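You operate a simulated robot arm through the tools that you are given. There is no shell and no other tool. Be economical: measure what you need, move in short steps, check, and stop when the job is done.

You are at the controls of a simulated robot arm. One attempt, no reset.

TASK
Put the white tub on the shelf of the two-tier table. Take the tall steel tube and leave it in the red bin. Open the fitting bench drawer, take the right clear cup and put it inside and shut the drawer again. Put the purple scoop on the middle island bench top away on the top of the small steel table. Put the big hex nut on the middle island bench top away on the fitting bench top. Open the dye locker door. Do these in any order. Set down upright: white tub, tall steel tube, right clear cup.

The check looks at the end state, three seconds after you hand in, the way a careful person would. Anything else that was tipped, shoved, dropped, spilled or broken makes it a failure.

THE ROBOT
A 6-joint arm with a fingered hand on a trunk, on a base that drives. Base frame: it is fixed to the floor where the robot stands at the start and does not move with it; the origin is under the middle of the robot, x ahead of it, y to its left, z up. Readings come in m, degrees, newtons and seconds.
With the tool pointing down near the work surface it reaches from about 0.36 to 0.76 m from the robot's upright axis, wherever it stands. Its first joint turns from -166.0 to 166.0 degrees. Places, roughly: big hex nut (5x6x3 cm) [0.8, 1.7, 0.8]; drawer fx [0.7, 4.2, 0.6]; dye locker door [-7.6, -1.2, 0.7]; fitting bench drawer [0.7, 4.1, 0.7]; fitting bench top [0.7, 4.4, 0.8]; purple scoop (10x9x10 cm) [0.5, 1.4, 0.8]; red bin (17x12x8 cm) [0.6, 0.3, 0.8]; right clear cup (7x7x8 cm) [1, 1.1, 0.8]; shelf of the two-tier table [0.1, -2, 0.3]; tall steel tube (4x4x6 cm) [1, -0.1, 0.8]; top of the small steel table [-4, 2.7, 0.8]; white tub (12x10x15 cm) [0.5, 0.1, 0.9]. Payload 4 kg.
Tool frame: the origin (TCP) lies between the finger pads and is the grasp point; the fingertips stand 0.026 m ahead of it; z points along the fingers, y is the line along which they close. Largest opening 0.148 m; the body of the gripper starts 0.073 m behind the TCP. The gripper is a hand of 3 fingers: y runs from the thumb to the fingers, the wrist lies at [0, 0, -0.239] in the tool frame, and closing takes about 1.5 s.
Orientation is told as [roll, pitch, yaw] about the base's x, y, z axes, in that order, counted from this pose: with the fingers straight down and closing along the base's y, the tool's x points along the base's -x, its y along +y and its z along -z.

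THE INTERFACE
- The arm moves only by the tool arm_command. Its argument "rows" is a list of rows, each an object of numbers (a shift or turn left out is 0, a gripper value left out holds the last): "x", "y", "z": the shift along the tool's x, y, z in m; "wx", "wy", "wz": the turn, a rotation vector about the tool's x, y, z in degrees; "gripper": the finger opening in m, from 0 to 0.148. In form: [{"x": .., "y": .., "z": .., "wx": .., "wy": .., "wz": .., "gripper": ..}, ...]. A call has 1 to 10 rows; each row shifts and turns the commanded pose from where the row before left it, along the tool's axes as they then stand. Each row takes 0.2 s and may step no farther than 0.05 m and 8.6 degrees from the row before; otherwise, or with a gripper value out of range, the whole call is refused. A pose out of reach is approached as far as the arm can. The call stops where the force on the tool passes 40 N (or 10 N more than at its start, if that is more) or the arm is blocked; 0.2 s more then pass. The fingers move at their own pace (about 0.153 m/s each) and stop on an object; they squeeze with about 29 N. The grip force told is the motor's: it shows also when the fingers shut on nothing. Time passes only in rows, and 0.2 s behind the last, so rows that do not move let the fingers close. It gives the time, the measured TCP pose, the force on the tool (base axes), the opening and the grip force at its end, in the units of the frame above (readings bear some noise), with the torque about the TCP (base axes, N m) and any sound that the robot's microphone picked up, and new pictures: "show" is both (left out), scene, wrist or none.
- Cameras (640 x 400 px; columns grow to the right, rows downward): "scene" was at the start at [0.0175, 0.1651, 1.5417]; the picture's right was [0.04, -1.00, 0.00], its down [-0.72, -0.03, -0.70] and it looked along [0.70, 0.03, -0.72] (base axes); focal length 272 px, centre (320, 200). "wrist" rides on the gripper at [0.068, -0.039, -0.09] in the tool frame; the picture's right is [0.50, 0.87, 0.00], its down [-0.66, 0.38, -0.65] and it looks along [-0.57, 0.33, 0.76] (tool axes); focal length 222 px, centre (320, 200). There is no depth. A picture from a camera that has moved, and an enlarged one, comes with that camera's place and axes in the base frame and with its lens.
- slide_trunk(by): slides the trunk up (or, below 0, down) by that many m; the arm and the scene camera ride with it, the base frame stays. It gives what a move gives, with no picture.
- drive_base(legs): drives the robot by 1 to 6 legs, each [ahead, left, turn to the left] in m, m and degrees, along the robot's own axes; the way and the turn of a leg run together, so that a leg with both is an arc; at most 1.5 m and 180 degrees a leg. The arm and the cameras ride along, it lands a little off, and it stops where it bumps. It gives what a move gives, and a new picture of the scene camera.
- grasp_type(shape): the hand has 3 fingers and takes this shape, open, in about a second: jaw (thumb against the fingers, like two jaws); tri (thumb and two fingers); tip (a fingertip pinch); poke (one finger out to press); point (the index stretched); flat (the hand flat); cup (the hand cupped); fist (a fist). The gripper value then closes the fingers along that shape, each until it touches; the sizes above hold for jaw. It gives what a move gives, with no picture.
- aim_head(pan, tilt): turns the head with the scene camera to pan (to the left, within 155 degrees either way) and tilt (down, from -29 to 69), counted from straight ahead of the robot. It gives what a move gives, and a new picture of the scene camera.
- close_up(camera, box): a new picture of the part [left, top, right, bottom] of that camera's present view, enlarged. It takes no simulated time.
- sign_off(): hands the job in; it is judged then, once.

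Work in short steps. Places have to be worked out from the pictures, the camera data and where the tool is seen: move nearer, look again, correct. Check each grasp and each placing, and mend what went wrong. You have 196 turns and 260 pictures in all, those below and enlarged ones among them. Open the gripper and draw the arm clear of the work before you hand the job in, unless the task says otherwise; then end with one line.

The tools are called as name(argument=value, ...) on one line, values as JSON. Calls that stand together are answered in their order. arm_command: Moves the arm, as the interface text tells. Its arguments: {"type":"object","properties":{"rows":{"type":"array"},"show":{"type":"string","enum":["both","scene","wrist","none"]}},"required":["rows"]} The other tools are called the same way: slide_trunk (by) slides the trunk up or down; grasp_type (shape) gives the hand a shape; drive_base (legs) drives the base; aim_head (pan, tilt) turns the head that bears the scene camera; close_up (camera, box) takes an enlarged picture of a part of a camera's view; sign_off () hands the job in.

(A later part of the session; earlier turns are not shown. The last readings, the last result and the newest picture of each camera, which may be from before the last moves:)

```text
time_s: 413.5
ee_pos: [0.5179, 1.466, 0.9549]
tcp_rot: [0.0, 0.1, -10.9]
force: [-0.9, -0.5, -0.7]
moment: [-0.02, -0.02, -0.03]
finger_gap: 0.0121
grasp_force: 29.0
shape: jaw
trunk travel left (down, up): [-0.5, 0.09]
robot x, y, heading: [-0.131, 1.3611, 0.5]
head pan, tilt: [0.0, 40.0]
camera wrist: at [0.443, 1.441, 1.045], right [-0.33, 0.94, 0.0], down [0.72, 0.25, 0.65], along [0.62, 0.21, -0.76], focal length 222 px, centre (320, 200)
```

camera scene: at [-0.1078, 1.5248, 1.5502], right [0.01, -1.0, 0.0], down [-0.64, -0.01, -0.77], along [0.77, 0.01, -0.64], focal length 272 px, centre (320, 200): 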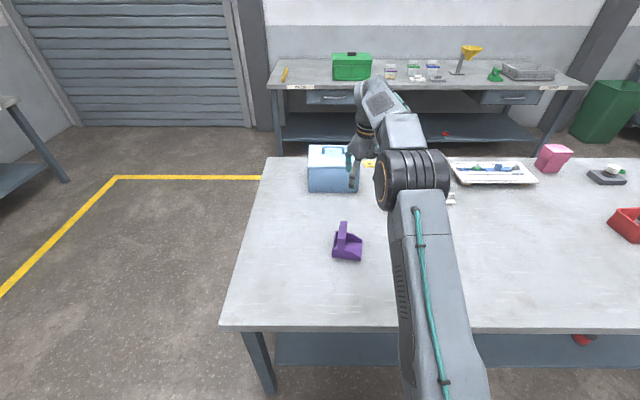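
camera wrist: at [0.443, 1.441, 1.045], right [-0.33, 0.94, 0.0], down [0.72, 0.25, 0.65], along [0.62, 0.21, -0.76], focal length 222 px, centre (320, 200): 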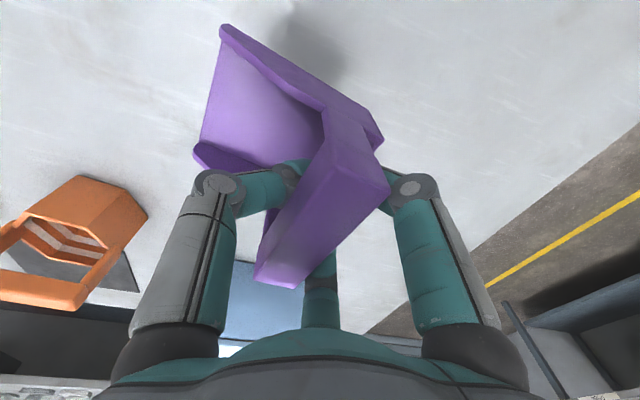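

Scoop held by its handle. Raise it and drive: back, turn left, forward past the island end, then face −x to see the small steel table.

arm_command(rows=[{"z": -0.05}, {"z": -0.05}, {"z": -0.04}, {}], show="none")

drive_base(legs=[[-0.2, 0, 0], [0, 0, 90], [1.1, 0, 0], [0, 0, 90]])

```text
time_s: 414.5
ee_pos: [0.518, 1.4661, 1.0938]
tcp_rot: [-0.1, -0.1, -10.9]
force: [-0.1, 0.4, -1.5]
moment: [0.0, -0.04, 0.0]
finger_gap: 0.0121
grasp_force: 29.0
shape: jaw
trunk travel left (down, up): [-0.5, 0.09]
robot x, y, heading: [-0.1287, 1.3669, 0.3]
head pan, tilt: [0.0, 40.0]
```

```text
time_s: 428.9
ee_pos: [-0.9771, 2.3434, 1.0938]
tcp_rot: [0.0, -0.1, 169.3]
force: [0.9, -0.4, -0.2]
moment: [0.0, -0.01, -0.02]
finger_gap: 0.0109
grasp_force: 28.8
shape: jaw
trunk travel left (down, up): [-0.5, 0.09]
robot x, y, heading: [-0.3348, 2.4494, -179.3]
head pan, tilt: [0.0, 40.0]
camera scene: at [-0.3588, 2.2888, 1.5502], right [-0.01, 1.0, 0.0], down [0.64, 0.01, -0.77], along [-0.77, -0.01, -0.64], focal length 272 px, centre (320, 200)
```

scene: 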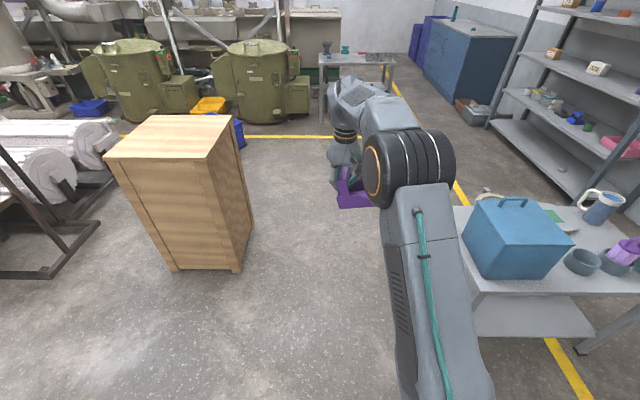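

The small steel table is the far one straight ahead (≈[−3.8, 2.65]). I strafe left 0.2 m for clearance and drive ahead 2.4 m.

drive_base(legs=[[0, 0.2, 0], [1.4, 0, 0], [0.95, 0, 0]])

```text
time_s: 441.6
ee_pos: [-3.3206, 2.1034, 1.0932]
tcp_rot: [0.0, 0.0, 169.5]
force: [0.7, -0.4, -0.1]
moment: [-0.03, -0.01, 0.02]
finger_gap: 0.0112
grasp_force: 29.2
shape: jaw
trunk travel left (down, up): [-0.5, 0.09]
robot x, y, heading: [-2.6756, 2.2146, -178.6]
head pan, tilt: [0.0, 40.0]
camera scene: at [-2.701, 2.053, 1.5502], right [-0.02, 1.0, 0.0], down [0.64, 0.01, -0.77], along [-0.77, -0.01, -0.64], focal length 272 px, centre (320, 200)
```

scene: 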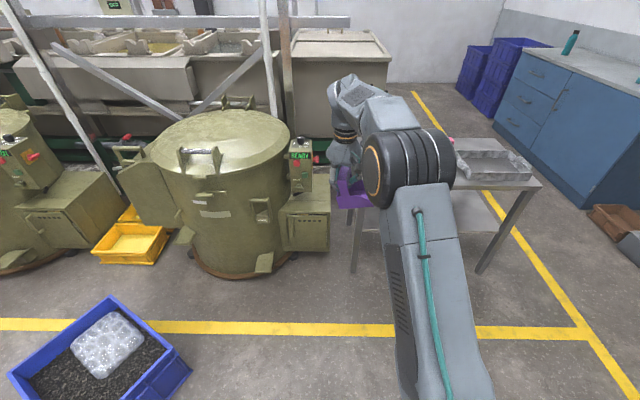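

Strafe right 0.6 m to view the table top.

drive_base(legs=[[0, -0.6, 0], [0.25, 0, 0]])

close_up(camera="wrist", box=[0, 0, 640, 400])

```text
time_s: 446.5
ee_pos: [-3.5816, 2.7002, 1.0936]
tcp_rot: [0.0, 0.0, 169.7]
force: [0.5, 0.3, -1.5]
moment: [-0.02, -0.01, -0.03]
finger_gap: 0.0112
grasp_force: 29.3
shape: jaw
trunk travel left (down, up): [-0.5, 0.09]
robot x, y, heading: [-2.9363, 2.813, -178.9]
head pan, tilt: [0.0, 40.0]
camera scene: at [-2.9624, 2.6501, 1.5502], right [-0.02, 1.0, 0.0], down [0.64, 0.01, -0.77], along [-0.77, -0.02, -0.64], focal length 272 px, centre (320, 200)
```

scene: 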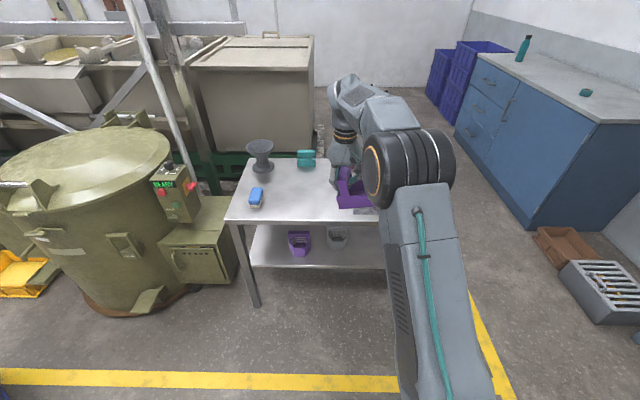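

```text
1.00 times, centred on (320, 200) of wrist (not enlarged: the box is as wide or as high as the picture)
camera zoom: at [-3.509, 2.7269, 1.1832], right [0.34, -0.94, 0.0], down [-0.71, -0.26, 0.65], along [-0.62, -0.22, -0.76], focal length 222 px, centre (320, 200)
```

zoom: 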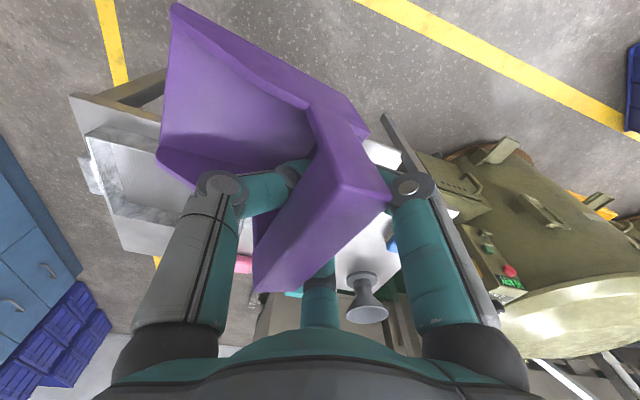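

Table top spans x −3.73…−4.21, y 2.25…3.1, with a free area around [−3.88, 2.52] between the blue item and the grey crate. Drive there.

drive_base(legs=[[0, 0.19, 0], [0.28, 0, 0]])

close_up(camera="wrist", box=[0, 0, 640, 400])

```text
time_s: 449.6
ee_pos: [-3.8585, 2.505, 1.0939]
tcp_rot: [0.0, -0.1, 169.5]
force: [0.2, -0.5, -0.6]
moment: [-0.02, -0.01, -0.01]
finger_gap: 0.0109
grasp_force: 29.2
shape: jaw
trunk travel left (down, up): [-0.5, 0.09]
robot x, y, heading: [-3.2136, 2.6183, -178.9]
head pan, tilt: [0.0, 40.0]
camera scene: at [-3.239, 2.4535, 1.5502], right [-0.02, 1.0, 0.0], down [0.64, 0.01, -0.77], along [-0.77, -0.01, -0.64], focal length 272 px, centre (320, 200)
```

scene: 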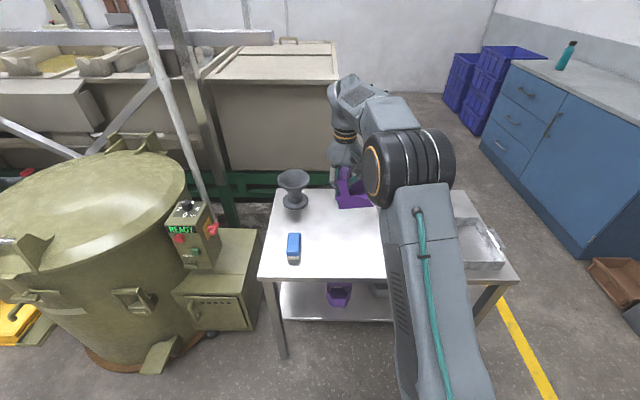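

```text
1.00 times, centred on (320, 200) of wrist (not enlarged: the box is as wide or as high as the picture)
camera zoom: at [-3.7855, 2.5309, 1.1832], right [0.34, -0.94, 0.0], down [-0.71, -0.25, 0.65], along [-0.62, -0.22, -0.76], focal length 222 px, centre (320, 200)
```

zoom: 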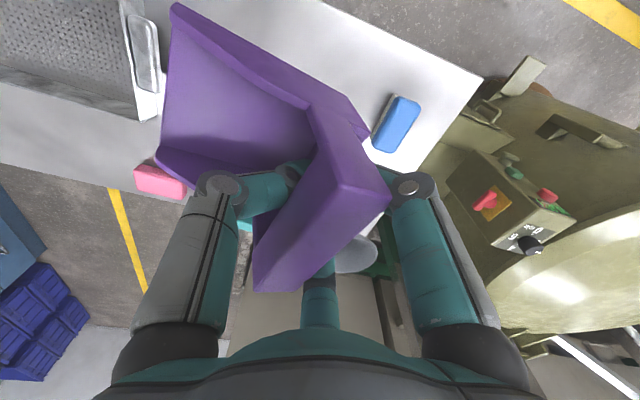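

Spot is clear. Descend.

arm_command(rows=[{"z": 0.045}, {"z": 0.045}, {"z": 0.045}, {"z": 0.035}, {"z": 0.01}, {}], show="none")

arm_command(rows=[{"z": 0.006}, {"z": 0.005}, {"z": 0.004}, {"z": 0.003}, {}], show="wrist")

```text
time_s: 451.0
ee_pos: [-3.8581, 2.5041, 0.9127]
tcp_rot: [0.1, 0.0, 169.6]
force: [0.1, -0.4, -1.1]
moment: [0.0, 0.0, 0.02]
finger_gap: 0.0111
grasp_force: 29.0
shape: jaw
trunk travel left (down, up): [-0.5, 0.09]
robot x, y, heading: [-3.2147, 2.6171, -179.0]
head pan, tilt: [0.0, 40.0]
```

```text
time_s: 452.2
ee_pos: [-3.8583, 2.5045, 0.8959]
tcp_rot: [0.0, 0.0, 169.6]
force: [-0.5, 0.6, -2.0]
moment: [0.01, 0.01, -0.03]
finger_gap: 0.0111
grasp_force: 28.5
shape: jaw
trunk travel left (down, up): [-0.5, 0.09]
robot x, y, heading: [-3.2134, 2.6142, -178.9]
head pan, tilt: [0.0, 40.0]
camera wrist: at [-3.7853, 2.531, 0.9851], right [0.34, -0.94, 0.0], down [-0.71, -0.25, 0.65], along [-0.62, -0.22, -0.76], focal length 222 px, centre (320, 200)
```

wrist: 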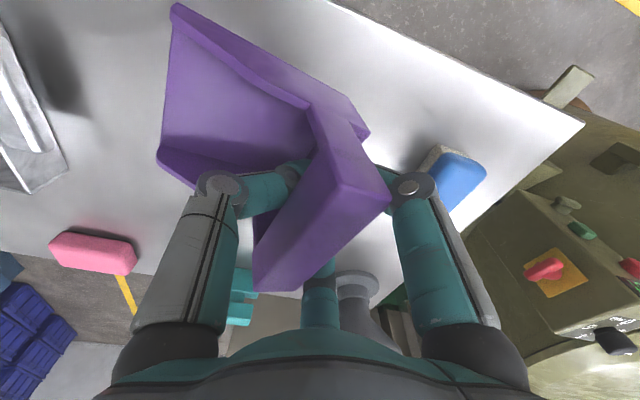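

arm_command(rows=[{"z": 0.004}, {"z": 0.003}, {"z": 0.003}, {}], show="none")

arm_command(rows=[{"z": 0.003}, {"z": 0.003}, {"z": 0.002}, {}], show="none")

arm_command(rows=[{"z": 0.003}, {"z": 0.002}, {"z": 0.002}, {}], show="none")

```text
time_s: 453.2
ee_pos: [-3.8573, 2.5049, 0.8864]
tcp_rot: [-0.1, 0.0, 169.6]
force: [-0.6, 0.8, -1.2]
moment: [0.01, -0.01, -0.01]
finger_gap: 0.0112
grasp_force: 29.1
shape: jaw
trunk travel left (down, up): [-0.5, 0.09]
robot x, y, heading: [-3.2115, 2.6152, -179.1]
head pan, tilt: [0.0, 40.0]
```

```text
time_s: 454.2
ee_pos: [-3.8578, 2.5051, 0.8771]
tcp_rot: [0.1, 0.0, 169.6]
force: [-1.2, 0.5, -0.2]
moment: [-0.04, -0.01, -0.01]
finger_gap: 0.0112
grasp_force: 29.0
shape: jaw
trunk travel left (down, up): [-0.5, 0.09]
robot x, y, heading: [-3.2143, 2.6121, -178.8]
head pan, tilt: [0.0, 40.0]
```

```text
time_s: 455.2
ee_pos: [-3.8579, 2.5053, 0.8711]
tcp_rot: [0.1, 0.1, 169.5]
force: [-0.1, -0.6, -1.3]
moment: [-0.04, 0.02, -0.02]
finger_gap: 0.0111
grasp_force: 29.1
shape: jaw
trunk travel left (down, up): [-0.5, 0.09]
robot x, y, heading: [-3.2154, 2.6129, -178.7]
head pan, tilt: [0.0, 40.0]
```

arm_command(rows=[{"z": 0.003}, {"z": 0.003}, {"z": 0.003}, {"z": 0.002}, {}], show="none")

close_up(camera="scene", box=[280, 170, 400, 270])

```text
time_s: 456.4
ee_pos: [-3.8578, 2.5048, 0.8587]
tcp_rot: [-0.1, 0.0, 169.5]
force: [0.7, 0.2, -1.7]
moment: [0.0, 0.03, 0.01]
finger_gap: 0.0112
grasp_force: 28.8
shape: jaw
trunk travel left (down, up): [-0.5, 0.09]
robot x, y, heading: [-3.2121, 2.6167, -179.0]
head pan, tilt: [0.0, 40.0]
```

```text
4.00 times, centred on (340, 220) of scene
camera zoom: at [-3.2387, 2.4536, 1.5502], right [-0.02, 1.0, 0.0], down [0.64, 0.01, -0.77], along [-0.77, -0.01, -0.64], focal length 1087 px, centre (240, 120)
```

zoom: 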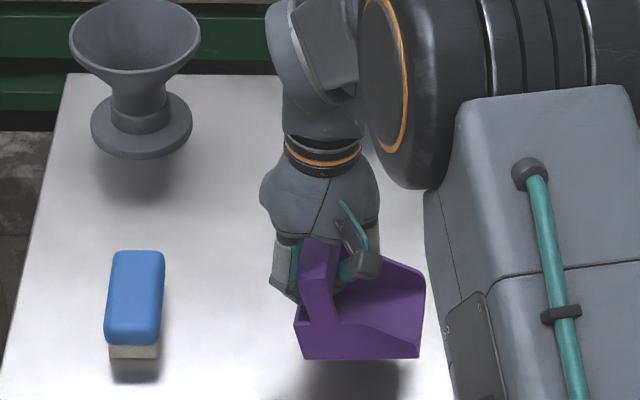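

Still a couple of centimetres above by the shadow. Continue.

arm_command(rows=[{"z": 0.005}, {"z": 0.004}, {"z": 0.003}, {"z": 0.003}, {}], show="none")

arm_command(rows=[{"z": 0.003}, {"z": 0.003}, {"z": 0.003}, {}], show="none")

arm_command(rows=[{"z": 0.003}, {"z": 0.003}, {"z": 0.002}, {}], show="none")

```text
time_s: 457.6
ee_pos: [-3.8584, 2.5049, 0.8433]
tcp_rot: [0.0, 0.0, 169.6]
force: [-0.1, 0.5, -0.9]
moment: [0.01, 0.01, -0.02]
finger_gap: 0.0109
grasp_force: 28.6
shape: jaw
trunk travel left (down, up): [-0.5, 0.09]
robot x, y, heading: [-3.2137, 2.6158, -179.2]
head pan, tilt: [0.0, 40.0]
```

```text
time_s: 458.6
ee_pos: [-3.858, 2.5052, 0.8359]
tcp_rot: [0.1, 0.0, 169.6]
force: [0.4, 0.3, -1.9]
moment: [0.02, 0.0, -0.04]
finger_gap: 0.0112
grasp_force: 28.9
shape: jaw
trunk travel left (down, up): [-0.5, 0.09]
robot x, y, heading: [-3.2113, 2.618, -178.6]
head pan, tilt: [0.0, 40.0]
```

```text
time_s: 459.6
ee_pos: [-3.8575, 2.5053, 0.8273]
tcp_rot: [0.0, 0.0, 169.7]
force: [0.0, -0.3, -0.9]
moment: [-0.01, -0.01, 0.02]
finger_gap: 0.0111
grasp_force: 29.5
shape: jaw
trunk travel left (down, up): [-0.5, 0.09]
robot x, y, heading: [-3.2119, 2.6145, -178.8]
head pan, tilt: [0.0, 40.0]
```

arm_command(rows=[{"z": 0.003}, {"z": 0.003}, {"z": 0.002}, {}], show="none")

close_up(camera="scene", box=[280, 170, 400, 270])

```text
time_s: 460.6
ee_pos: [-3.8583, 2.5049, 0.8197]
tcp_rot: [0.0, 0.0, 169.6]
force: [0.3, 0.6, 1.1]
moment: [0.0, 0.0, 0.05]
finger_gap: 0.0111
grasp_force: 28.8
shape: jaw
trunk travel left (down, up): [-0.5, 0.09]
robot x, y, heading: [-3.2143, 2.6155, -179.2]
head pan, tilt: [0.0, 40.0]
```

```text
4.00 times, centred on (340, 220) of scene
camera zoom: at [-3.2386, 2.4536, 1.5502], right [-0.02, 1.0, 0.0], down [0.64, 0.01, -0.77], along [-0.77, -0.01, -0.64], focal length 1087 px, centre (240, 120)
```

zoom: 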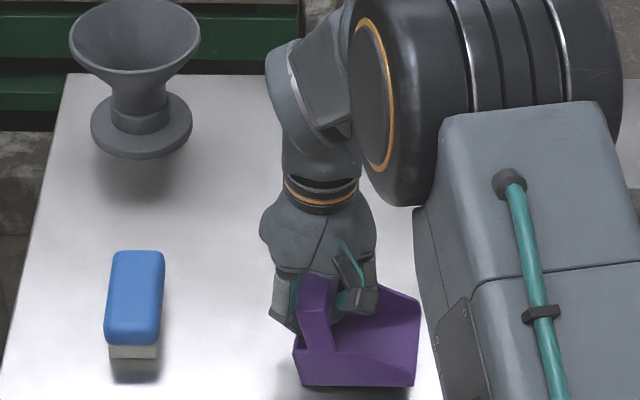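

Touching the top. One more 2 mm, then release and rise.

arm_command(rows=[{"z": 0.002}, {}, {"gripper": 0.03}, {"gripper": 0.06}, {}, {}], show="none")

arm_command(rows=[{"z": -0.02}, {"z": -0.03}, {"z": -0.05}, {"z": -0.05}, {"z": -0.05}, {"z": -0.05}, {}], show="wrist")

close_up(camera="scene", box=[280, 170, 400, 270])

```text
time_s: 462.0
ee_pos: [-3.8569, 2.5041, 0.8178]
tcp_rot: [0.0, 0.1, 169.5]
force: [-1.0, 0.0, 3.5]
moment: [-0.07, -0.05, -0.02]
finger_gap: 0.0591
grasp_force: 0.1
shape: jaw
trunk travel left (down, up): [-0.5, 0.09]
robot x, y, heading: [-3.2128, 2.6145, -178.7]
head pan, tilt: [0.0, 40.0]
```

```text
time_s: 463.6
ee_pos: [-3.8571, 2.5048, 1.0676]
tcp_rot: [0.0, 0.0, 169.6]
force: [-0.2, -0.3, 0.2]
moment: [-0.01, 0.0, 0.0]
finger_gap: 0.0596
grasp_force: 0.0
shape: jaw
trunk travel left (down, up): [-0.5, 0.09]
robot x, y, heading: [-3.2126, 2.6166, -178.6]
head pan, tilt: [0.0, 40.0]
camera wrist: at [-3.7846, 2.5315, 1.1572], right [0.34, -0.94, 0.0], down [-0.71, -0.25, 0.65], along [-0.62, -0.22, -0.76], focal length 222 px, centre (320, 200)
```

wrist: 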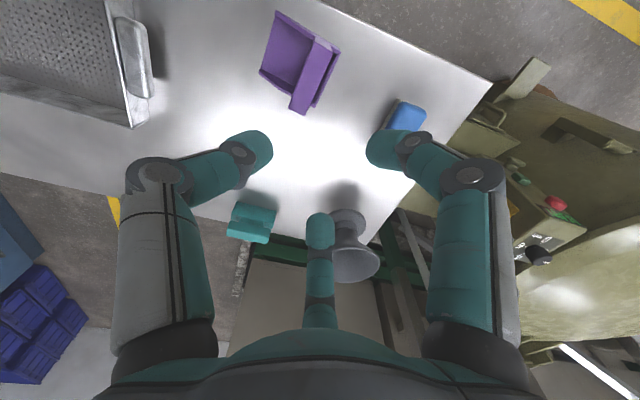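

```text
4.00 times, centred on (340, 220) of scene
camera zoom: at [-3.2384, 2.4536, 1.5502], right [-0.02, 1.0, 0.0], down [0.64, 0.01, -0.77], along [-0.77, -0.01, -0.64], focal length 1087 px, centre (240, 120)
```

zoom: 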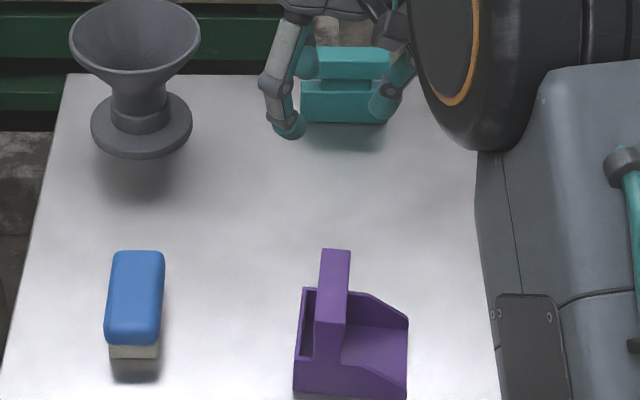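

Scoop stands on the steel table. Last: the dye locker at ≈[−7.6, −1.2]. I back off, sidestep into the passage right of the table, and look ahead-left.

drive_base(legs=[[-0.35, 0, 0], [0, -0.95, 0], [1.5, 0, 0]])

aim_head(pan=35, tilt=15)

```text
time_s: 477.5
ee_pos: [-5.0227, 3.4129, 1.0669]
tcp_rot: [0.0, 0.1, 170.5]
force: [0.2, 0.3, 0.8]
moment: [0.06, 0.04, 0.02]
finger_gap: 0.06
grasp_force: 0.0
shape: jaw
trunk travel left (down, up): [-0.5, 0.09]
robot x, y, heading: [-4.3822, 3.5289, -178.2]
head pan, tilt: [0.0, 40.0]
camera scene: at [-4.4032, 3.3698, 1.5502], right [-0.03, 1.0, 0.0], down [0.64, 0.02, -0.77], along [-0.77, -0.02, -0.64], focal length 272 px, centre (320, 200)
```

scene: 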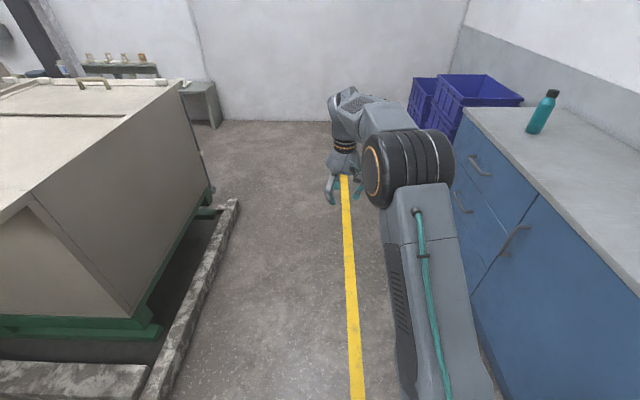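

```text
time_s: 478.5
ee_pos: [-5.0225, 3.4119, 1.0669]
tcp_rot: [0.0, 0.0, 170.4]
force: [-1.4, -0.8, 0.4]
moment: [0.0, -0.03, 0.01]
finger_gap: 0.0597
grasp_force: 0.1
shape: jaw
trunk travel left (down, up): [-0.5, 0.09]
robot x, y, heading: [-4.3805, 3.5301, -178.0]
head pan, tilt: [35.0, 15.0]
camera scene: at [-4.393, 3.3165, 1.5897], right [-0.6, 0.8, 0.0], down [0.21, 0.16, -0.97], along [-0.77, -0.58, -0.26], focal length 272 px, centre (320, 200)
```

scene: 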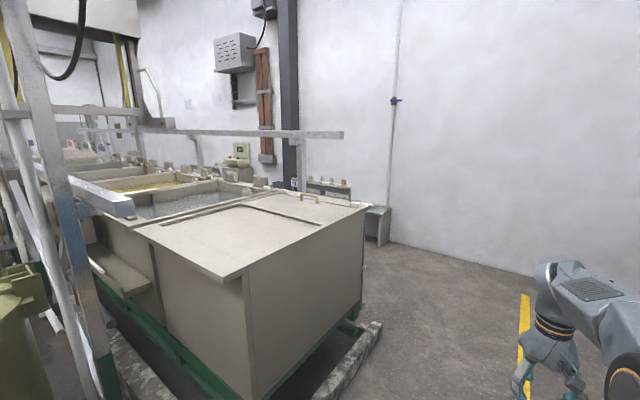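

A passage leads round the tank to the wall at x≈−8. Drive on to x≈−6.75, turn left to face −y.

drive_base(legs=[[1.5, 0, 0], [0.85, 0, 0], [0, 0, 88]])

aim_head(pan=0, tilt=22)

```text
time_s: 493.9
ee_pos: [-6.6459, 2.8018, 1.0668]
tcp_rot: [-0.1, 0.0, -101.1]
force: [0.5, 0.0, 0.2]
moment: [0.02, 0.01, -0.01]
finger_gap: 0.06
grasp_force: 0.0
shape: jaw
trunk travel left (down, up): [-0.5, 0.09]
robot x, y, heading: [-6.7486, 3.4455, -89.5]
head pan, tilt: [35.0, 15.0]
camera scene: at [-6.5366, 3.4324, 1.5898], right [-0.81, -0.58, 0.0], down [-0.15, 0.21, -0.97], along [0.56, -0.79, -0.26], focal length 272 px, centre (320, 200)
```

scene: 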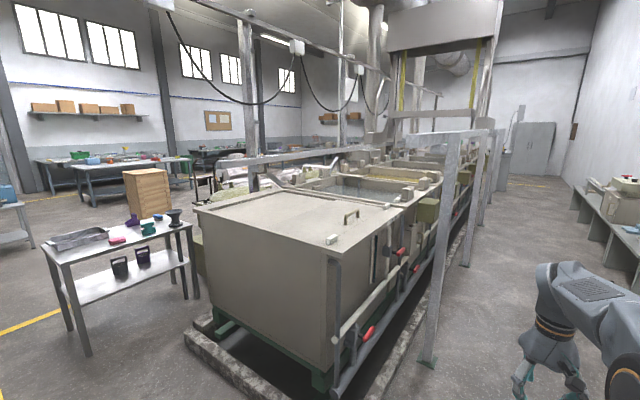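

```text
time_s: 494.9
ee_pos: [-6.6454, 2.8008, 1.0669]
tcp_rot: [-0.1, 0.0, -101.0]
force: [0.6, -0.2, 0.2]
moment: [0.01, -0.02, -0.04]
finger_gap: 0.0601
grasp_force: 0.0
shape: jaw
trunk travel left (down, up): [-0.5, 0.09]
robot x, y, heading: [-6.7502, 3.4472, -89.5]
head pan, tilt: [0.0, 22.0]
camera scene: at [-6.5899, 3.4156, 1.5784], right [-1.0, -0.01, 0.0], down [0.0, 0.37, -0.93], along [0.01, -0.93, -0.37], focal length 272 px, centre (320, 200)
```

scene: 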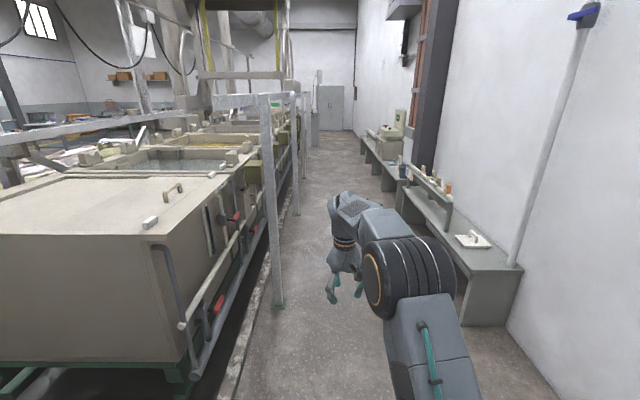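

Corridor is ~1.3 m wide and clear. Move to its centre and drive down 2.9 m.

drive_base(legs=[[0, -0.12, -0.5], [1.45, 0, 0], [1.45, 0, 0]])

```text
time_s: 509.6
ee_pos: [-6.7623, -0.0726, 1.0664]
tcp_rot: [0.1, 0.0, -101.6]
force: [0.5, 0.7, 0.6]
moment: [0.0, 0.01, 0.01]
finger_gap: 0.0596
grasp_force: 0.0
shape: jaw
trunk travel left (down, up): [-0.5, 0.09]
robot x, y, heading: [-6.859, 0.5687, -90.1]
head pan, tilt: [0.0, 22.0]
camera scene: at [-6.7009, 0.5407, 1.5784], right [-1.0, 0.0, 0.0], down [0.0, 0.37, -0.93], along [0.0, -0.93, -0.37], focal length 272 px, centre (320, 200)
```

scene: 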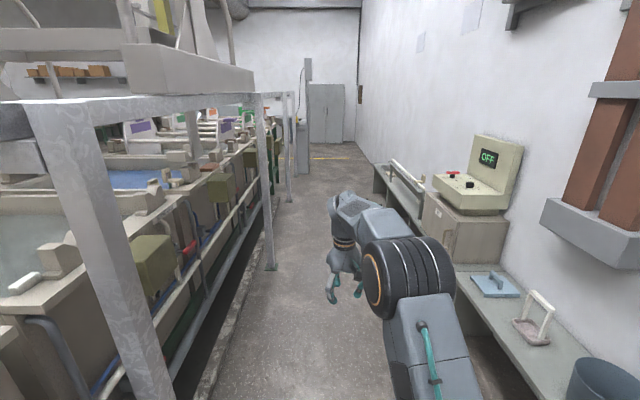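

The beige cabinet beside the bench at right is likely the dye locker. Zoom.

close_up(camera="scene", box=[360, 120, 540, 300])

```text
2.22 times, centred on (450, 210) of scene
camera zoom: at [-6.7009, 0.5407, 1.5784], right [-1.0, 0.0, 0.0], down [0.0, 0.37, -0.93], along [0.0, -0.93, -0.37], focal length 604 px, centre (31, 178)
```

zoom: 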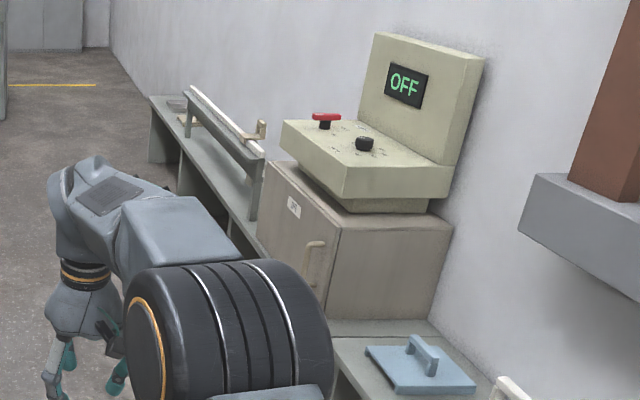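

The locker sits on the bench; its door faces +x at x≈−7.53 with a vertical handle near [−7.50, −0.96, 0.73], hinge at the −y side. I make the hand horizontal here first (natural roll suits the vertical handle).

arm_command(rows=[{"z": 0.033}, {"z": 0.033}, {"wy": -8.5}, {"wy": -8.5}, {"wy": -8.5}, {"wy": -8.5}, {"wy": -8.5}, {"wy": -8.5}, {"wy": -8.5}, {"wy": -8.5}], show="none")

arm_command(rows=[{"wy": -8.5}, {"wy": -8.5}, {"wy": -5}, {"x": 0.03}, {"x": 0.03}, {"x": 0.025, "gripper": 0.07}, {}], show="none")

slide_trunk(by=-0.18)

drive_base(legs=[[1.38, 0, 0], [0, 0.13, 0], [0, 0, -90]])

```text
time_s: 511.8
ee_pos: [-6.7621, -0.0731, 1.0008]
tcp_rot: [0.0, -68.0, -101.6]
force: [0.5, 0.0, 0.4]
moment: [0.02, -0.02, -0.06]
finger_gap: 0.06
grasp_force: 0.1
shape: jaw
trunk travel left (down, up): [-0.5, 0.09]
robot x, y, heading: [-6.8594, 0.576, -90.0]
head pan, tilt: [0.0, 22.0]
```

```text
time_s: 513.4
ee_pos: [-6.6639, -0.0785, 0.958]
tcp_rot: [-2.3, -89.7, -99.6]
force: [0.0, -0.6, 0.5]
moment: [-0.02, 0.02, -0.01]
finger_gap: 0.0696
grasp_force: 0.0
shape: jaw
out of reach, approached as far as the arm can: row 1, 2, 3, 4, 5, 6
trunk travel left (down, up): [-0.5, 0.09]
robot x, y, heading: [-6.8578, 0.5738, -90.3]
head pan, tilt: [0.0, 22.0]
```

```text
time_s: 515.4
ee_pos: [-6.6629, -0.0783, 0.7777]
tcp_rot: [-2.2, -89.7, -99.8]
force: [0.6, 0.5, -0.2]
moment: [0.01, 0.01, 0.01]
finger_gap: 0.0693
grasp_force: 0.2
shape: jaw
trunk travel left (down, up): [-0.32, 0.27]
robot x, y, heading: [-6.8591, 0.5753, -90.1]
head pan, tilt: [0.0, 22.0]
```

```text
time_s: 526.9
ee_pos: [-7.3853, -1.016, 0.7765]
tcp_rot: [-2.8, -89.6, 171.8]
force: [0.4, 0.0, 0.1]
moment: [-0.01, -0.03, 0.01]
finger_gap: 0.0697
grasp_force: 0.1
shape: jaw
trunk travel left (down, up): [-0.32, 0.27]
robot x, y, heading: [-6.7377, -0.8038, -178.8]
head pan, tilt: [0.0, 22.0]
camera scene: at [-6.7708, -0.9697, 1.3984], right [-0.02, 1.0, 0.0], down [0.37, 0.01, -0.93], along [-0.93, -0.02, -0.37], focal length 272 px, centre (320, 200)
```

scene: 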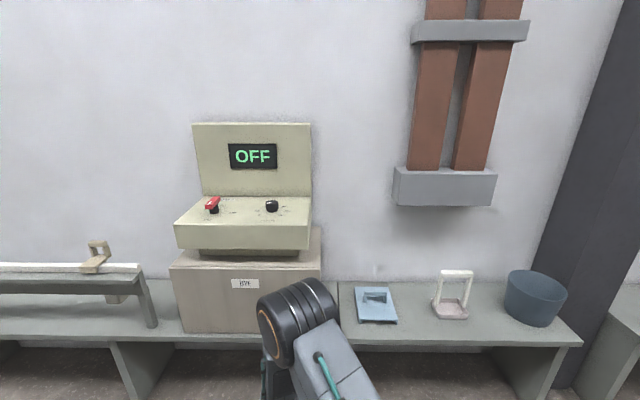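

Turned in place without bumping. Look through the wrist camera at the handle.

close_up(camera="wrist", box=[0, 0, 640, 400])

```text
1.00 times, centred on (320, 200) of wrist (not enlarged: the box is as wide or as high as the picture)
camera zoom: at [-7.289, -0.9946, 0.7105], right [-0.16, -0.85, -0.5], down [0.57, -0.5, 0.66], along [-0.81, -0.18, 0.56], focal length 222 px, centre (320, 200)
```

zoom: 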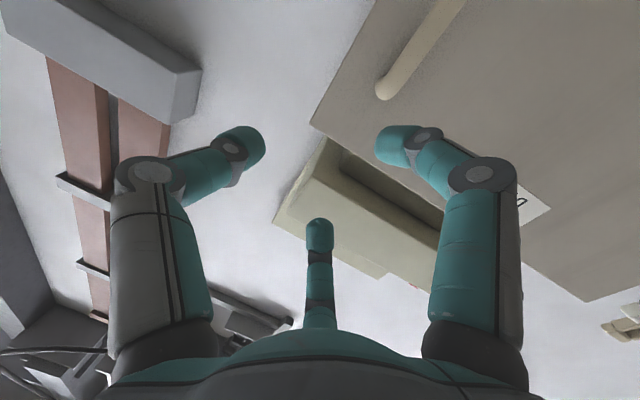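

Handle confirmed at y≈−1.033, z 0.61–0.73. Lower trunk 0.1 m, shift and advance to it.

slide_trunk(by=-0.1)

arm_command(rows=[{"y": 0.022}, {"y": 0.022}, {"z": 0.03}, {"z": 0.03}, {"z": 0.03}, {}], show="wrist")

```text
time_s: 528.2
ee_pos: [-7.3857, -1.0153, 0.6781]
tcp_rot: [-1.8, -89.7, 170.9]
force: [-0.2, 0.3, -0.2]
moment: [-0.01, 0.0, 0.02]
finger_gap: 0.0694
grasp_force: 0.0
shape: jaw
trunk travel left (down, up): [-0.22, 0.37]
robot x, y, heading: [-6.7363, -0.8085, -179.1]
head pan, tilt: [0.0, 22.0]
```

```text
time_s: 529.6
ee_pos: [-7.4818, -1.0411, 0.6768]
tcp_rot: [-5.7, -89.7, 174.8]
force: [-0.1, -0.4, -0.1]
moment: [-0.01, 0.01, 0.0]
finger_gap: 0.0696
grasp_force: 0.2
shape: jaw
trunk travel left (down, up): [-0.22, 0.37]
robot x, y, heading: [-6.7373, -0.8112, -179.0]
head pan, tilt: [0.0, 22.0]
camera wrist: at [-7.3859, -1.0198, 0.6098], right [-0.16, -0.85, -0.5], down [0.57, -0.5, 0.66], along [-0.81, -0.18, 0.56], focal length 222 px, centre (320, 200)
```

wrist: 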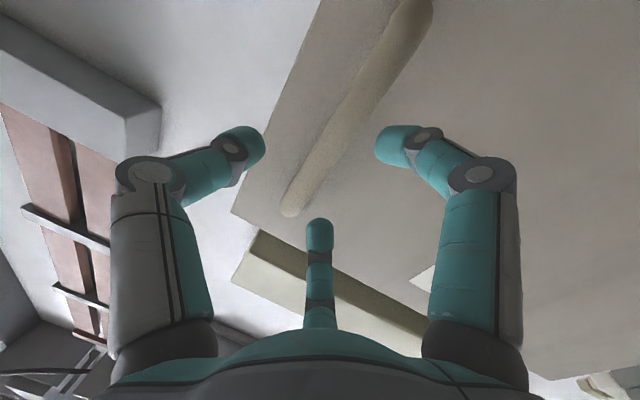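

Handle passes between thumb and fingers. Advance 5 cm and close.

arm_command(rows=[{"z": 0.025}, {"z": 0.025}, {}, {"gripper": 0.03}, {"gripper": 0.0}, {}, {}, {}], show="wrist")

```text
time_s: 531.4
ee_pos: [-7.5314, -1.0332, 0.6764]
tcp_rot: [-2.6, -89.8, 171.6]
force: [0.3, -0.6, -0.2]
moment: [0.01, 0.02, 0.01]
finger_gap: 0.0
grasp_force: 29.1
shape: jaw
trunk travel left (down, up): [-0.22, 0.37]
robot x, y, heading: [-6.7368, -0.8074, -179.1]
head pan, tilt: [0.0, 22.0]
camera wrist: at [-7.4349, -1.0108, 0.6098], right [-0.16, -0.85, -0.5], down [0.57, -0.5, 0.66], along [-0.81, -0.18, 0.56], focal length 222 px, centre (320, 200)
```

wrist: 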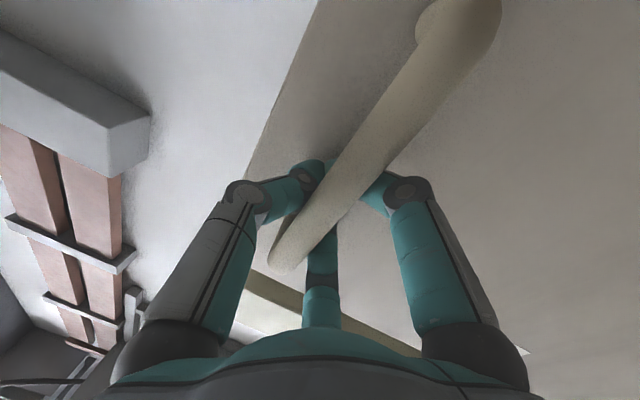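

Wrapped around the handle. Pull by driving back 12 cm.

drive_base(legs=[[-0.06, 0.003, 0], [-0.06, 0.012, 0]])

```text
time_s: 533.1
ee_pos: [-7.4086, -1.0562, 0.6789]
tcp_rot: [-45.9, -89.5, -144.1]
force: [-3.3, -7.5, -1.6]
moment: [0.03, 0.04, -0.12]
finger_gap: 0.0
grasp_force: 28.7
shape: jaw
trunk travel left (down, up): [-0.22, 0.37]
robot x, y, heading: [-6.6192, -0.8228, -179.0]
head pan, tilt: [0.0, 22.0]
stopped in leg 2: the force on the tool passed its limit (the readings are from after the stop); the commanded pose is now the measured one
camera scene: at [-6.65, -0.9844, 1.2983], right [-0.02, 1.0, 0.0], down [0.37, 0.01, -0.93], along [-0.93, -0.02, -0.37], focal length 272 px, centre (320, 200)
```

scene: 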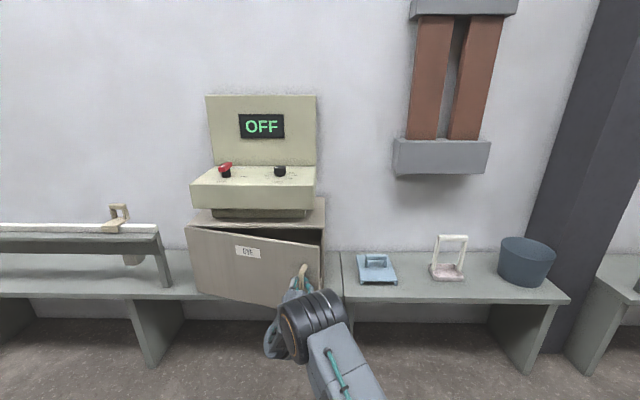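

The door is ajar (~14°). Continue along the arc with the arm, turning the hand with the door.

arm_command(rows=[{"z": -0.026, "y": 0.004, "wx": 3}, {"z": -0.026, "y": 0.003, "wx": 3}, {"z": -0.026, "y": 0.003, "wx": 3}, {"z": -0.026, "y": 0.002, "wx": 3}, {"z": -0.026, "y": 0.002, "wx": 3}, {}], show="none")

```text
time_s: 534.3
ee_pos: [-7.3, -1.1055, 0.6784]
tcp_rot: [-74.4, -89.4, -128.3]
force: [-12.5, -18.1, -4.4]
moment: [-0.01, 0.07, -0.28]
finger_gap: 0.0
grasp_force: 29.0
shape: jaw
trunk travel left (down, up): [-0.22, 0.37]
robot x, y, heading: [-6.6178, -0.8254, -178.9]
head pan, tilt: [0.0, 22.0]
stopped in row 5: the force on the tool passed its limit (the readings are from after the stop); the commanded pose is now the measured one
```

arm_command(rows=[{"y": 0.01, "wx": 2}, {"z": -0.022, "y": 0.009, "wx": 3.4}, {"z": -0.022, "y": 0.009, "wx": 3.4}, {"z": -0.022, "y": 0.009, "wx": 3.4}, {"z": -0.022, "y": 0.009, "wx": 3.4}, {}], show="scene")

```text
time_s: 535.3
ee_pos: [-7.2583, -1.1549, 0.6779]
tcp_rot: [-45.3, -89.7, -170.6]
force: [13.8, 15.5, 6.1]
moment: [0.07, -0.07, 0.35]
finger_gap: 0.0002
grasp_force: 28.6
shape: jaw
trunk travel left (down, up): [-0.22, 0.37]
robot x, y, heading: [-6.6156, -0.8202, -178.7]
head pan, tilt: [0.0, 22.0]
stopped in row 5: the force on the tool passed its limit (the readings are from after the stop); the commanded pose is now the measured one
camera scene: at [-6.6481, -0.9818, 1.2988], right [-0.02, 1.0, 0.0], down [0.37, 0.01, -0.93], along [-0.93, -0.02, -0.37], focal length 272 px, centre (320, 200)
```

scene: 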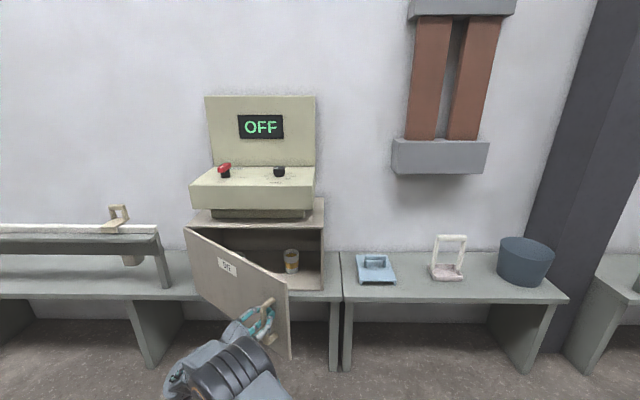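

Door ~40° open. Release the handle and withdraw along the tool axis.

arm_command(rows=[{"gripper": 0.07}, {}, {}, {}, {"z": -0.03}, {"z": -0.03}, {"z": -0.03}, {}], show="scene")

```text
time_s: 537.1
ee_pos: [-7.1855, -1.2119, 0.679]
tcp_rot: [-62.4, -89.7, -153.1]
force: [-0.3, 0.3, 0.0]
moment: [0.0, 0.02, 0.01]
finger_gap: 0.0696
grasp_force: 0.1
shape: jaw
trunk travel left (down, up): [-0.22, 0.37]
robot x, y, heading: [-6.6201, -0.8251, -179.1]
head pan, tilt: [0.0, 22.0]
camera scene: at [-6.6495, -0.9835, 1.2984], right [-0.02, 1.0, 0.0], down [0.37, 0.01, -0.93], along [-0.93, -0.02, -0.37], focal length 272 px, centre (320, 200)
```

scene: 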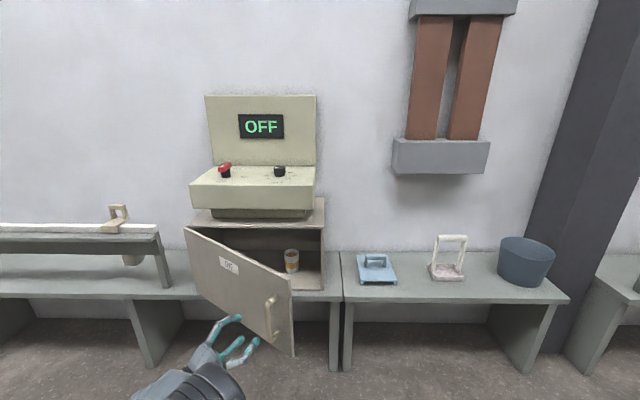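

I withdraw further, then strafe right and turn the hand to point at −x so it can sweep the door from inside.

arm_command(rows=[{"z": -0.04, "gripper": 0.0}, {"z": -0.04}, {}], show="none")

drive_base(legs=[[0, -0.5, 0]])

arm_command(rows=[{"wx": -8.5}, {"wx": -8.5}, {"wx": -8.5}, {"wx": -8.5}, {"wx": -8.5}, {}], show="none")

```text
time_s: 537.9
ee_pos: [-7.1206, -1.2583, 0.677]
tcp_rot: [-61.1, -89.7, -154.4]
force: [-0.4, 0.6, 0.2]
moment: [-0.02, -0.02, -0.02]
finger_gap: 0.0
grasp_force: 28.9
shape: jaw
trunk travel left (down, up): [-0.22, 0.37]
robot x, y, heading: [-6.6144, -0.8236, -178.7]
head pan, tilt: [0.0, 22.0]
```

```text
time_s: 540.9
ee_pos: [-7.1308, -0.755, 0.6778]
tcp_rot: [-62.6, -89.7, -152.8]
force: [0.1, -0.1, -1.1]
moment: [-0.02, 0.0, -0.05]
finger_gap: 0.0001
grasp_force: 29.1
shape: jaw
trunk travel left (down, up): [-0.22, 0.37]
robot x, y, heading: [-6.6278, -0.3171, -178.8]
head pan, tilt: [0.0, 22.0]
camera scene: at [-6.6587, -0.4803, 1.2984], right [-0.02, 1.0, 0.0], down [0.37, 0.01, -0.93], along [-0.93, -0.02, -0.37], focal length 272 px, centre (320, 200)
```

scene: 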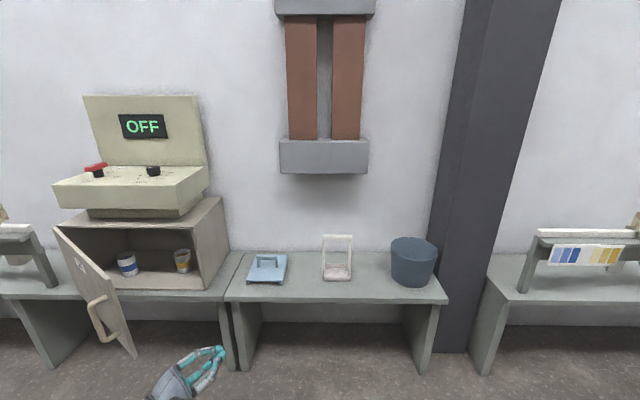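

```text
time_s: 542.3
ee_pos: [-7.1301, -0.7553, 0.6762]
tcp_rot: [-13.4, -89.7, -159.3]
force: [-0.3, -0.1, -0.2]
moment: [-0.02, 0.03, -0.03]
finger_gap: 0.0
grasp_force: 28.9
shape: jaw
trunk travel left (down, up): [-0.22, 0.37]
robot x, y, heading: [-6.6267, -0.3209, -178.9]
head pan, tilt: [0.0, 22.0]
```

Hand now points −x (az 187°), fingers closed. Drive forward 0.2 m and sweep left to swing the door.

drive_base(legs=[[0.19, 0, 0], [0, 0.3, 0], [0, 0.15, 0]])

```text
time_s: 545.9
ee_pos: [-7.3093, -1.0745, 0.6768]
tcp_rot: [-19.3, -89.5, -154.1]
force: [12.2, 13.4, 7.4]
moment: [-0.21, -0.65, 1.57]
finger_gap: 0.0
grasp_force: 29.1
shape: jaw
trunk travel left (down, up): [-0.22, 0.37]
robot x, y, heading: [-6.804, -0.6411, -178.7]
head pan, tilt: [0.0, 22.0]
stopped in leg 3: the force on the tool passed its limit (the readings are from after the stop); the commanded pose is now the measured one
camera scene: at [-6.8387, -0.8039, 1.2986], right [-0.02, 1.0, 0.0], down [0.37, 0.01, -0.93], along [-0.93, -0.02, -0.37], focal length 272 px, centre (320, 200)
```

scene: 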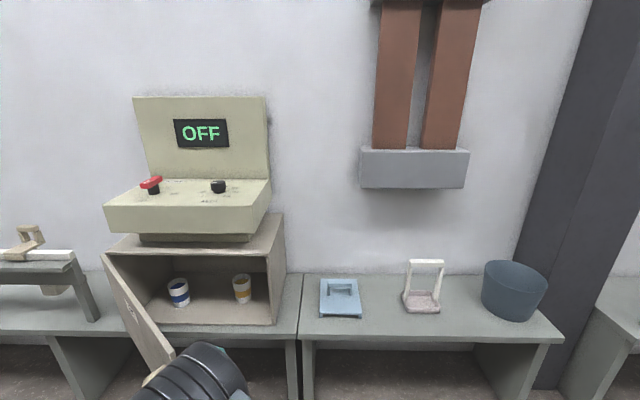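

The palm is catching the door's edge. I back off, angle the hand ~40° further (so its side lies against the door's inner face), and sweep again.

drive_base(legs=[[0, -0.12, 0]])

arm_command(rows=[{"wx": -8.5}, {"wx": -8.5}, {"wx": -8.5}, {"wx": -8.5}, {"wx": -6}, {}], show="scene")

```text
time_s: 547.1
ee_pos: [-7.3129, -0.9571, 0.6748]
tcp_rot: [-27.9, -89.5, -145.4]
force: [0.3, -0.4, 0.3]
moment: [0.02, 0.0, -0.02]
finger_gap: 0.0
grasp_force: 29.0
shape: jaw
trunk travel left (down, up): [-0.22, 0.37]
robot x, y, heading: [-6.8107, -0.5244, -178.8]
head pan, tilt: [0.0, 22.0]
camera scene: at [-6.8425, -0.6863, 1.2984], right [-0.02, 1.0, 0.0], down [0.37, 0.01, -0.93], along [-0.93, -0.02, -0.37], focal length 272 px, centre (320, 200)
```

scene: 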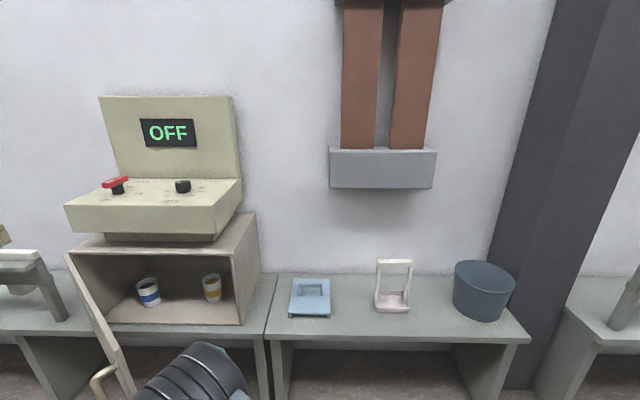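

```text
time_s: 548.5
ee_pos: [-7.3099, -0.9617, 0.6784]
tcp_rot: [-11.8, -89.3, -153.6]
force: [-0.3, 0.2, -0.5]
moment: [0.0, 0.01, 0.02]
finger_gap: 0.0
grasp_force: 28.7
shape: jaw
out of reach, approached as far as the arm can: row 1, 2, 3, 4, 5
trunk travel left (down, up): [-0.22, 0.37]
robot x, y, heading: [-6.8084, -0.5223, -178.7]
head pan, tilt: [0.0, 22.0]
camera scene: at [-6.8425, -0.6862, 1.2984], right [-0.02, 1.0, 0.0], down [0.37, 0.01, -0.93], along [-0.93, -0.02, -0.37], focal length 272 px, centre (320, 200)
```

scene: 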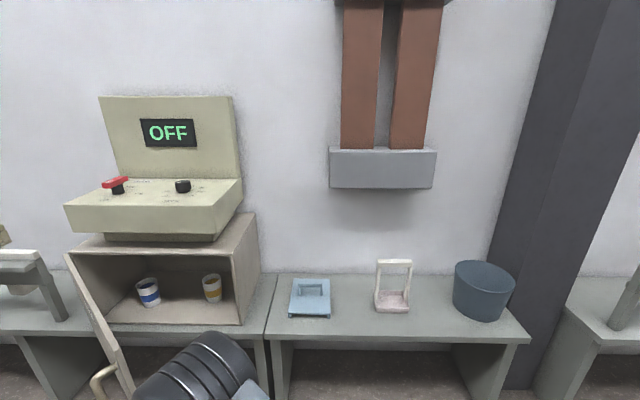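

The arm can't rotate more, but turning the base left swings the hand outwards in the opening direction. Turn the base left 25°.

drive_base(legs=[[0, 0.05, 0], [0, 0, 15], [0, 0, 15]])

```text
time_s: 551.2
ee_pos: [-7.0233, -1.2038, 0.6776]
tcp_rot: [-11.9, -89.3, -123.6]
force: [0.5, -0.5, 0.2]
moment: [-0.01, -0.01, 0.0]
finger_gap: 0.0002
grasp_force: 29.0
shape: jaw
trunk travel left (down, up): [-0.22, 0.37]
robot x, y, heading: [-6.8093, -0.5758, -148.6]
head pan, tilt: [0.0, 22.0]
camera scene: at [-6.7565, -0.729, 1.2984], right [-0.52, 0.85, 0.0], down [0.32, 0.19, -0.93], along [-0.79, -0.48, -0.37], focal length 272 px, centre (320, 200)
```

scene: 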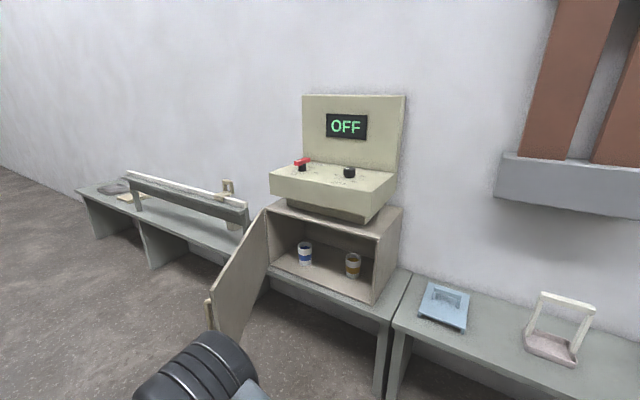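

Door now ≈60° open. I shift the hand deeper behind the door, then push it in −y.

drive_base(legs=[[0.124, -0.123, 0], [0.08, 0.13, 0], [0.08, 0.13, 0]])

```text
time_s: 554.7
ee_pos: [-7.1942, -1.466, 0.6784]
tcp_rot: [-11.4, -89.1, -124.1]
force: [0.2, 0.3, -0.4]
moment: [0.0, -0.01, -0.01]
finger_gap: 0.0
grasp_force: 28.6
shape: jaw
trunk travel left (down, up): [-0.22, 0.37]
robot x, y, heading: [-6.9818, -0.8361, -148.8]
head pan, tilt: [0.0, 22.0]
camera scene: at [-6.9278, -0.9921, 1.2984], right [-0.52, 0.86, 0.0], down [0.32, 0.19, -0.93], along [-0.79, -0.48, -0.37], focal length 272 px, centre (320, 200)
```

scene: 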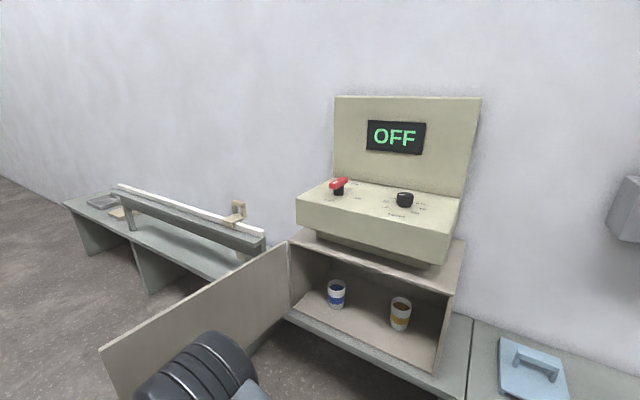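

The door stands at ~90°. Withdraw the hand in +y, then away from the locker.

drive_base(legs=[[-0.105, -0.17, 0], [-0.25, -0.2, 0]])

arm_command(rows=[{"gripper": 0.08}, {}, {}, {}], show="none")

```text
time_s: 558.0
ee_pos: [-7.085, -0.9665, 0.6777]
tcp_rot: [-11.3, -89.2, -124.0]
force: [0.2, 0.8, 0.2]
moment: [-0.01, -0.01, 0.0]
finger_gap: 0.0
grasp_force: 29.5
shape: jaw
trunk travel left (down, up): [-0.22, 0.37]
robot x, y, heading: [-6.8689, -0.3422, -148.7]
head pan, tilt: [0.0, 22.0]
camera scene: at [-6.8178, -0.4922, 1.2984], right [-0.52, 0.86, 0.0], down [0.32, 0.19, -0.93], along [-0.79, -0.48, -0.37], focal length 272 px, centre (320, 200)
```

scene: 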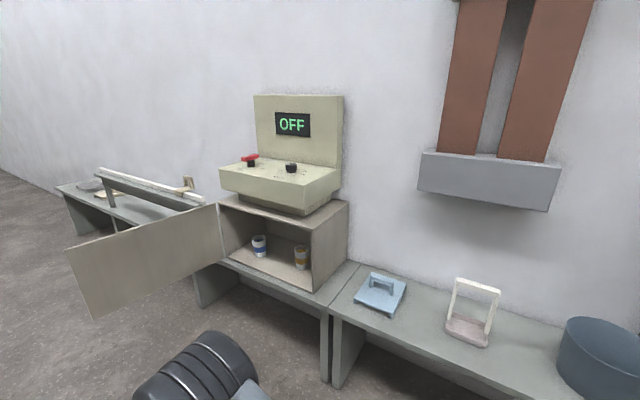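

```text
time_s: 559.0
ee_pos: [-7.0839, -0.966, 0.6781]
tcp_rot: [-11.2, -89.2, -124.2]
force: [-0.8, 0.2, 0.3]
moment: [0.0, 0.0, 0.02]
finger_gap: 0.0797
grasp_force: 0.1
shape: jaw
trunk travel left (down, up): [-0.22, 0.37]
robot x, y, heading: [-6.8713, -0.3341, -148.9]
head pan, tilt: [0.0, 22.0]
```

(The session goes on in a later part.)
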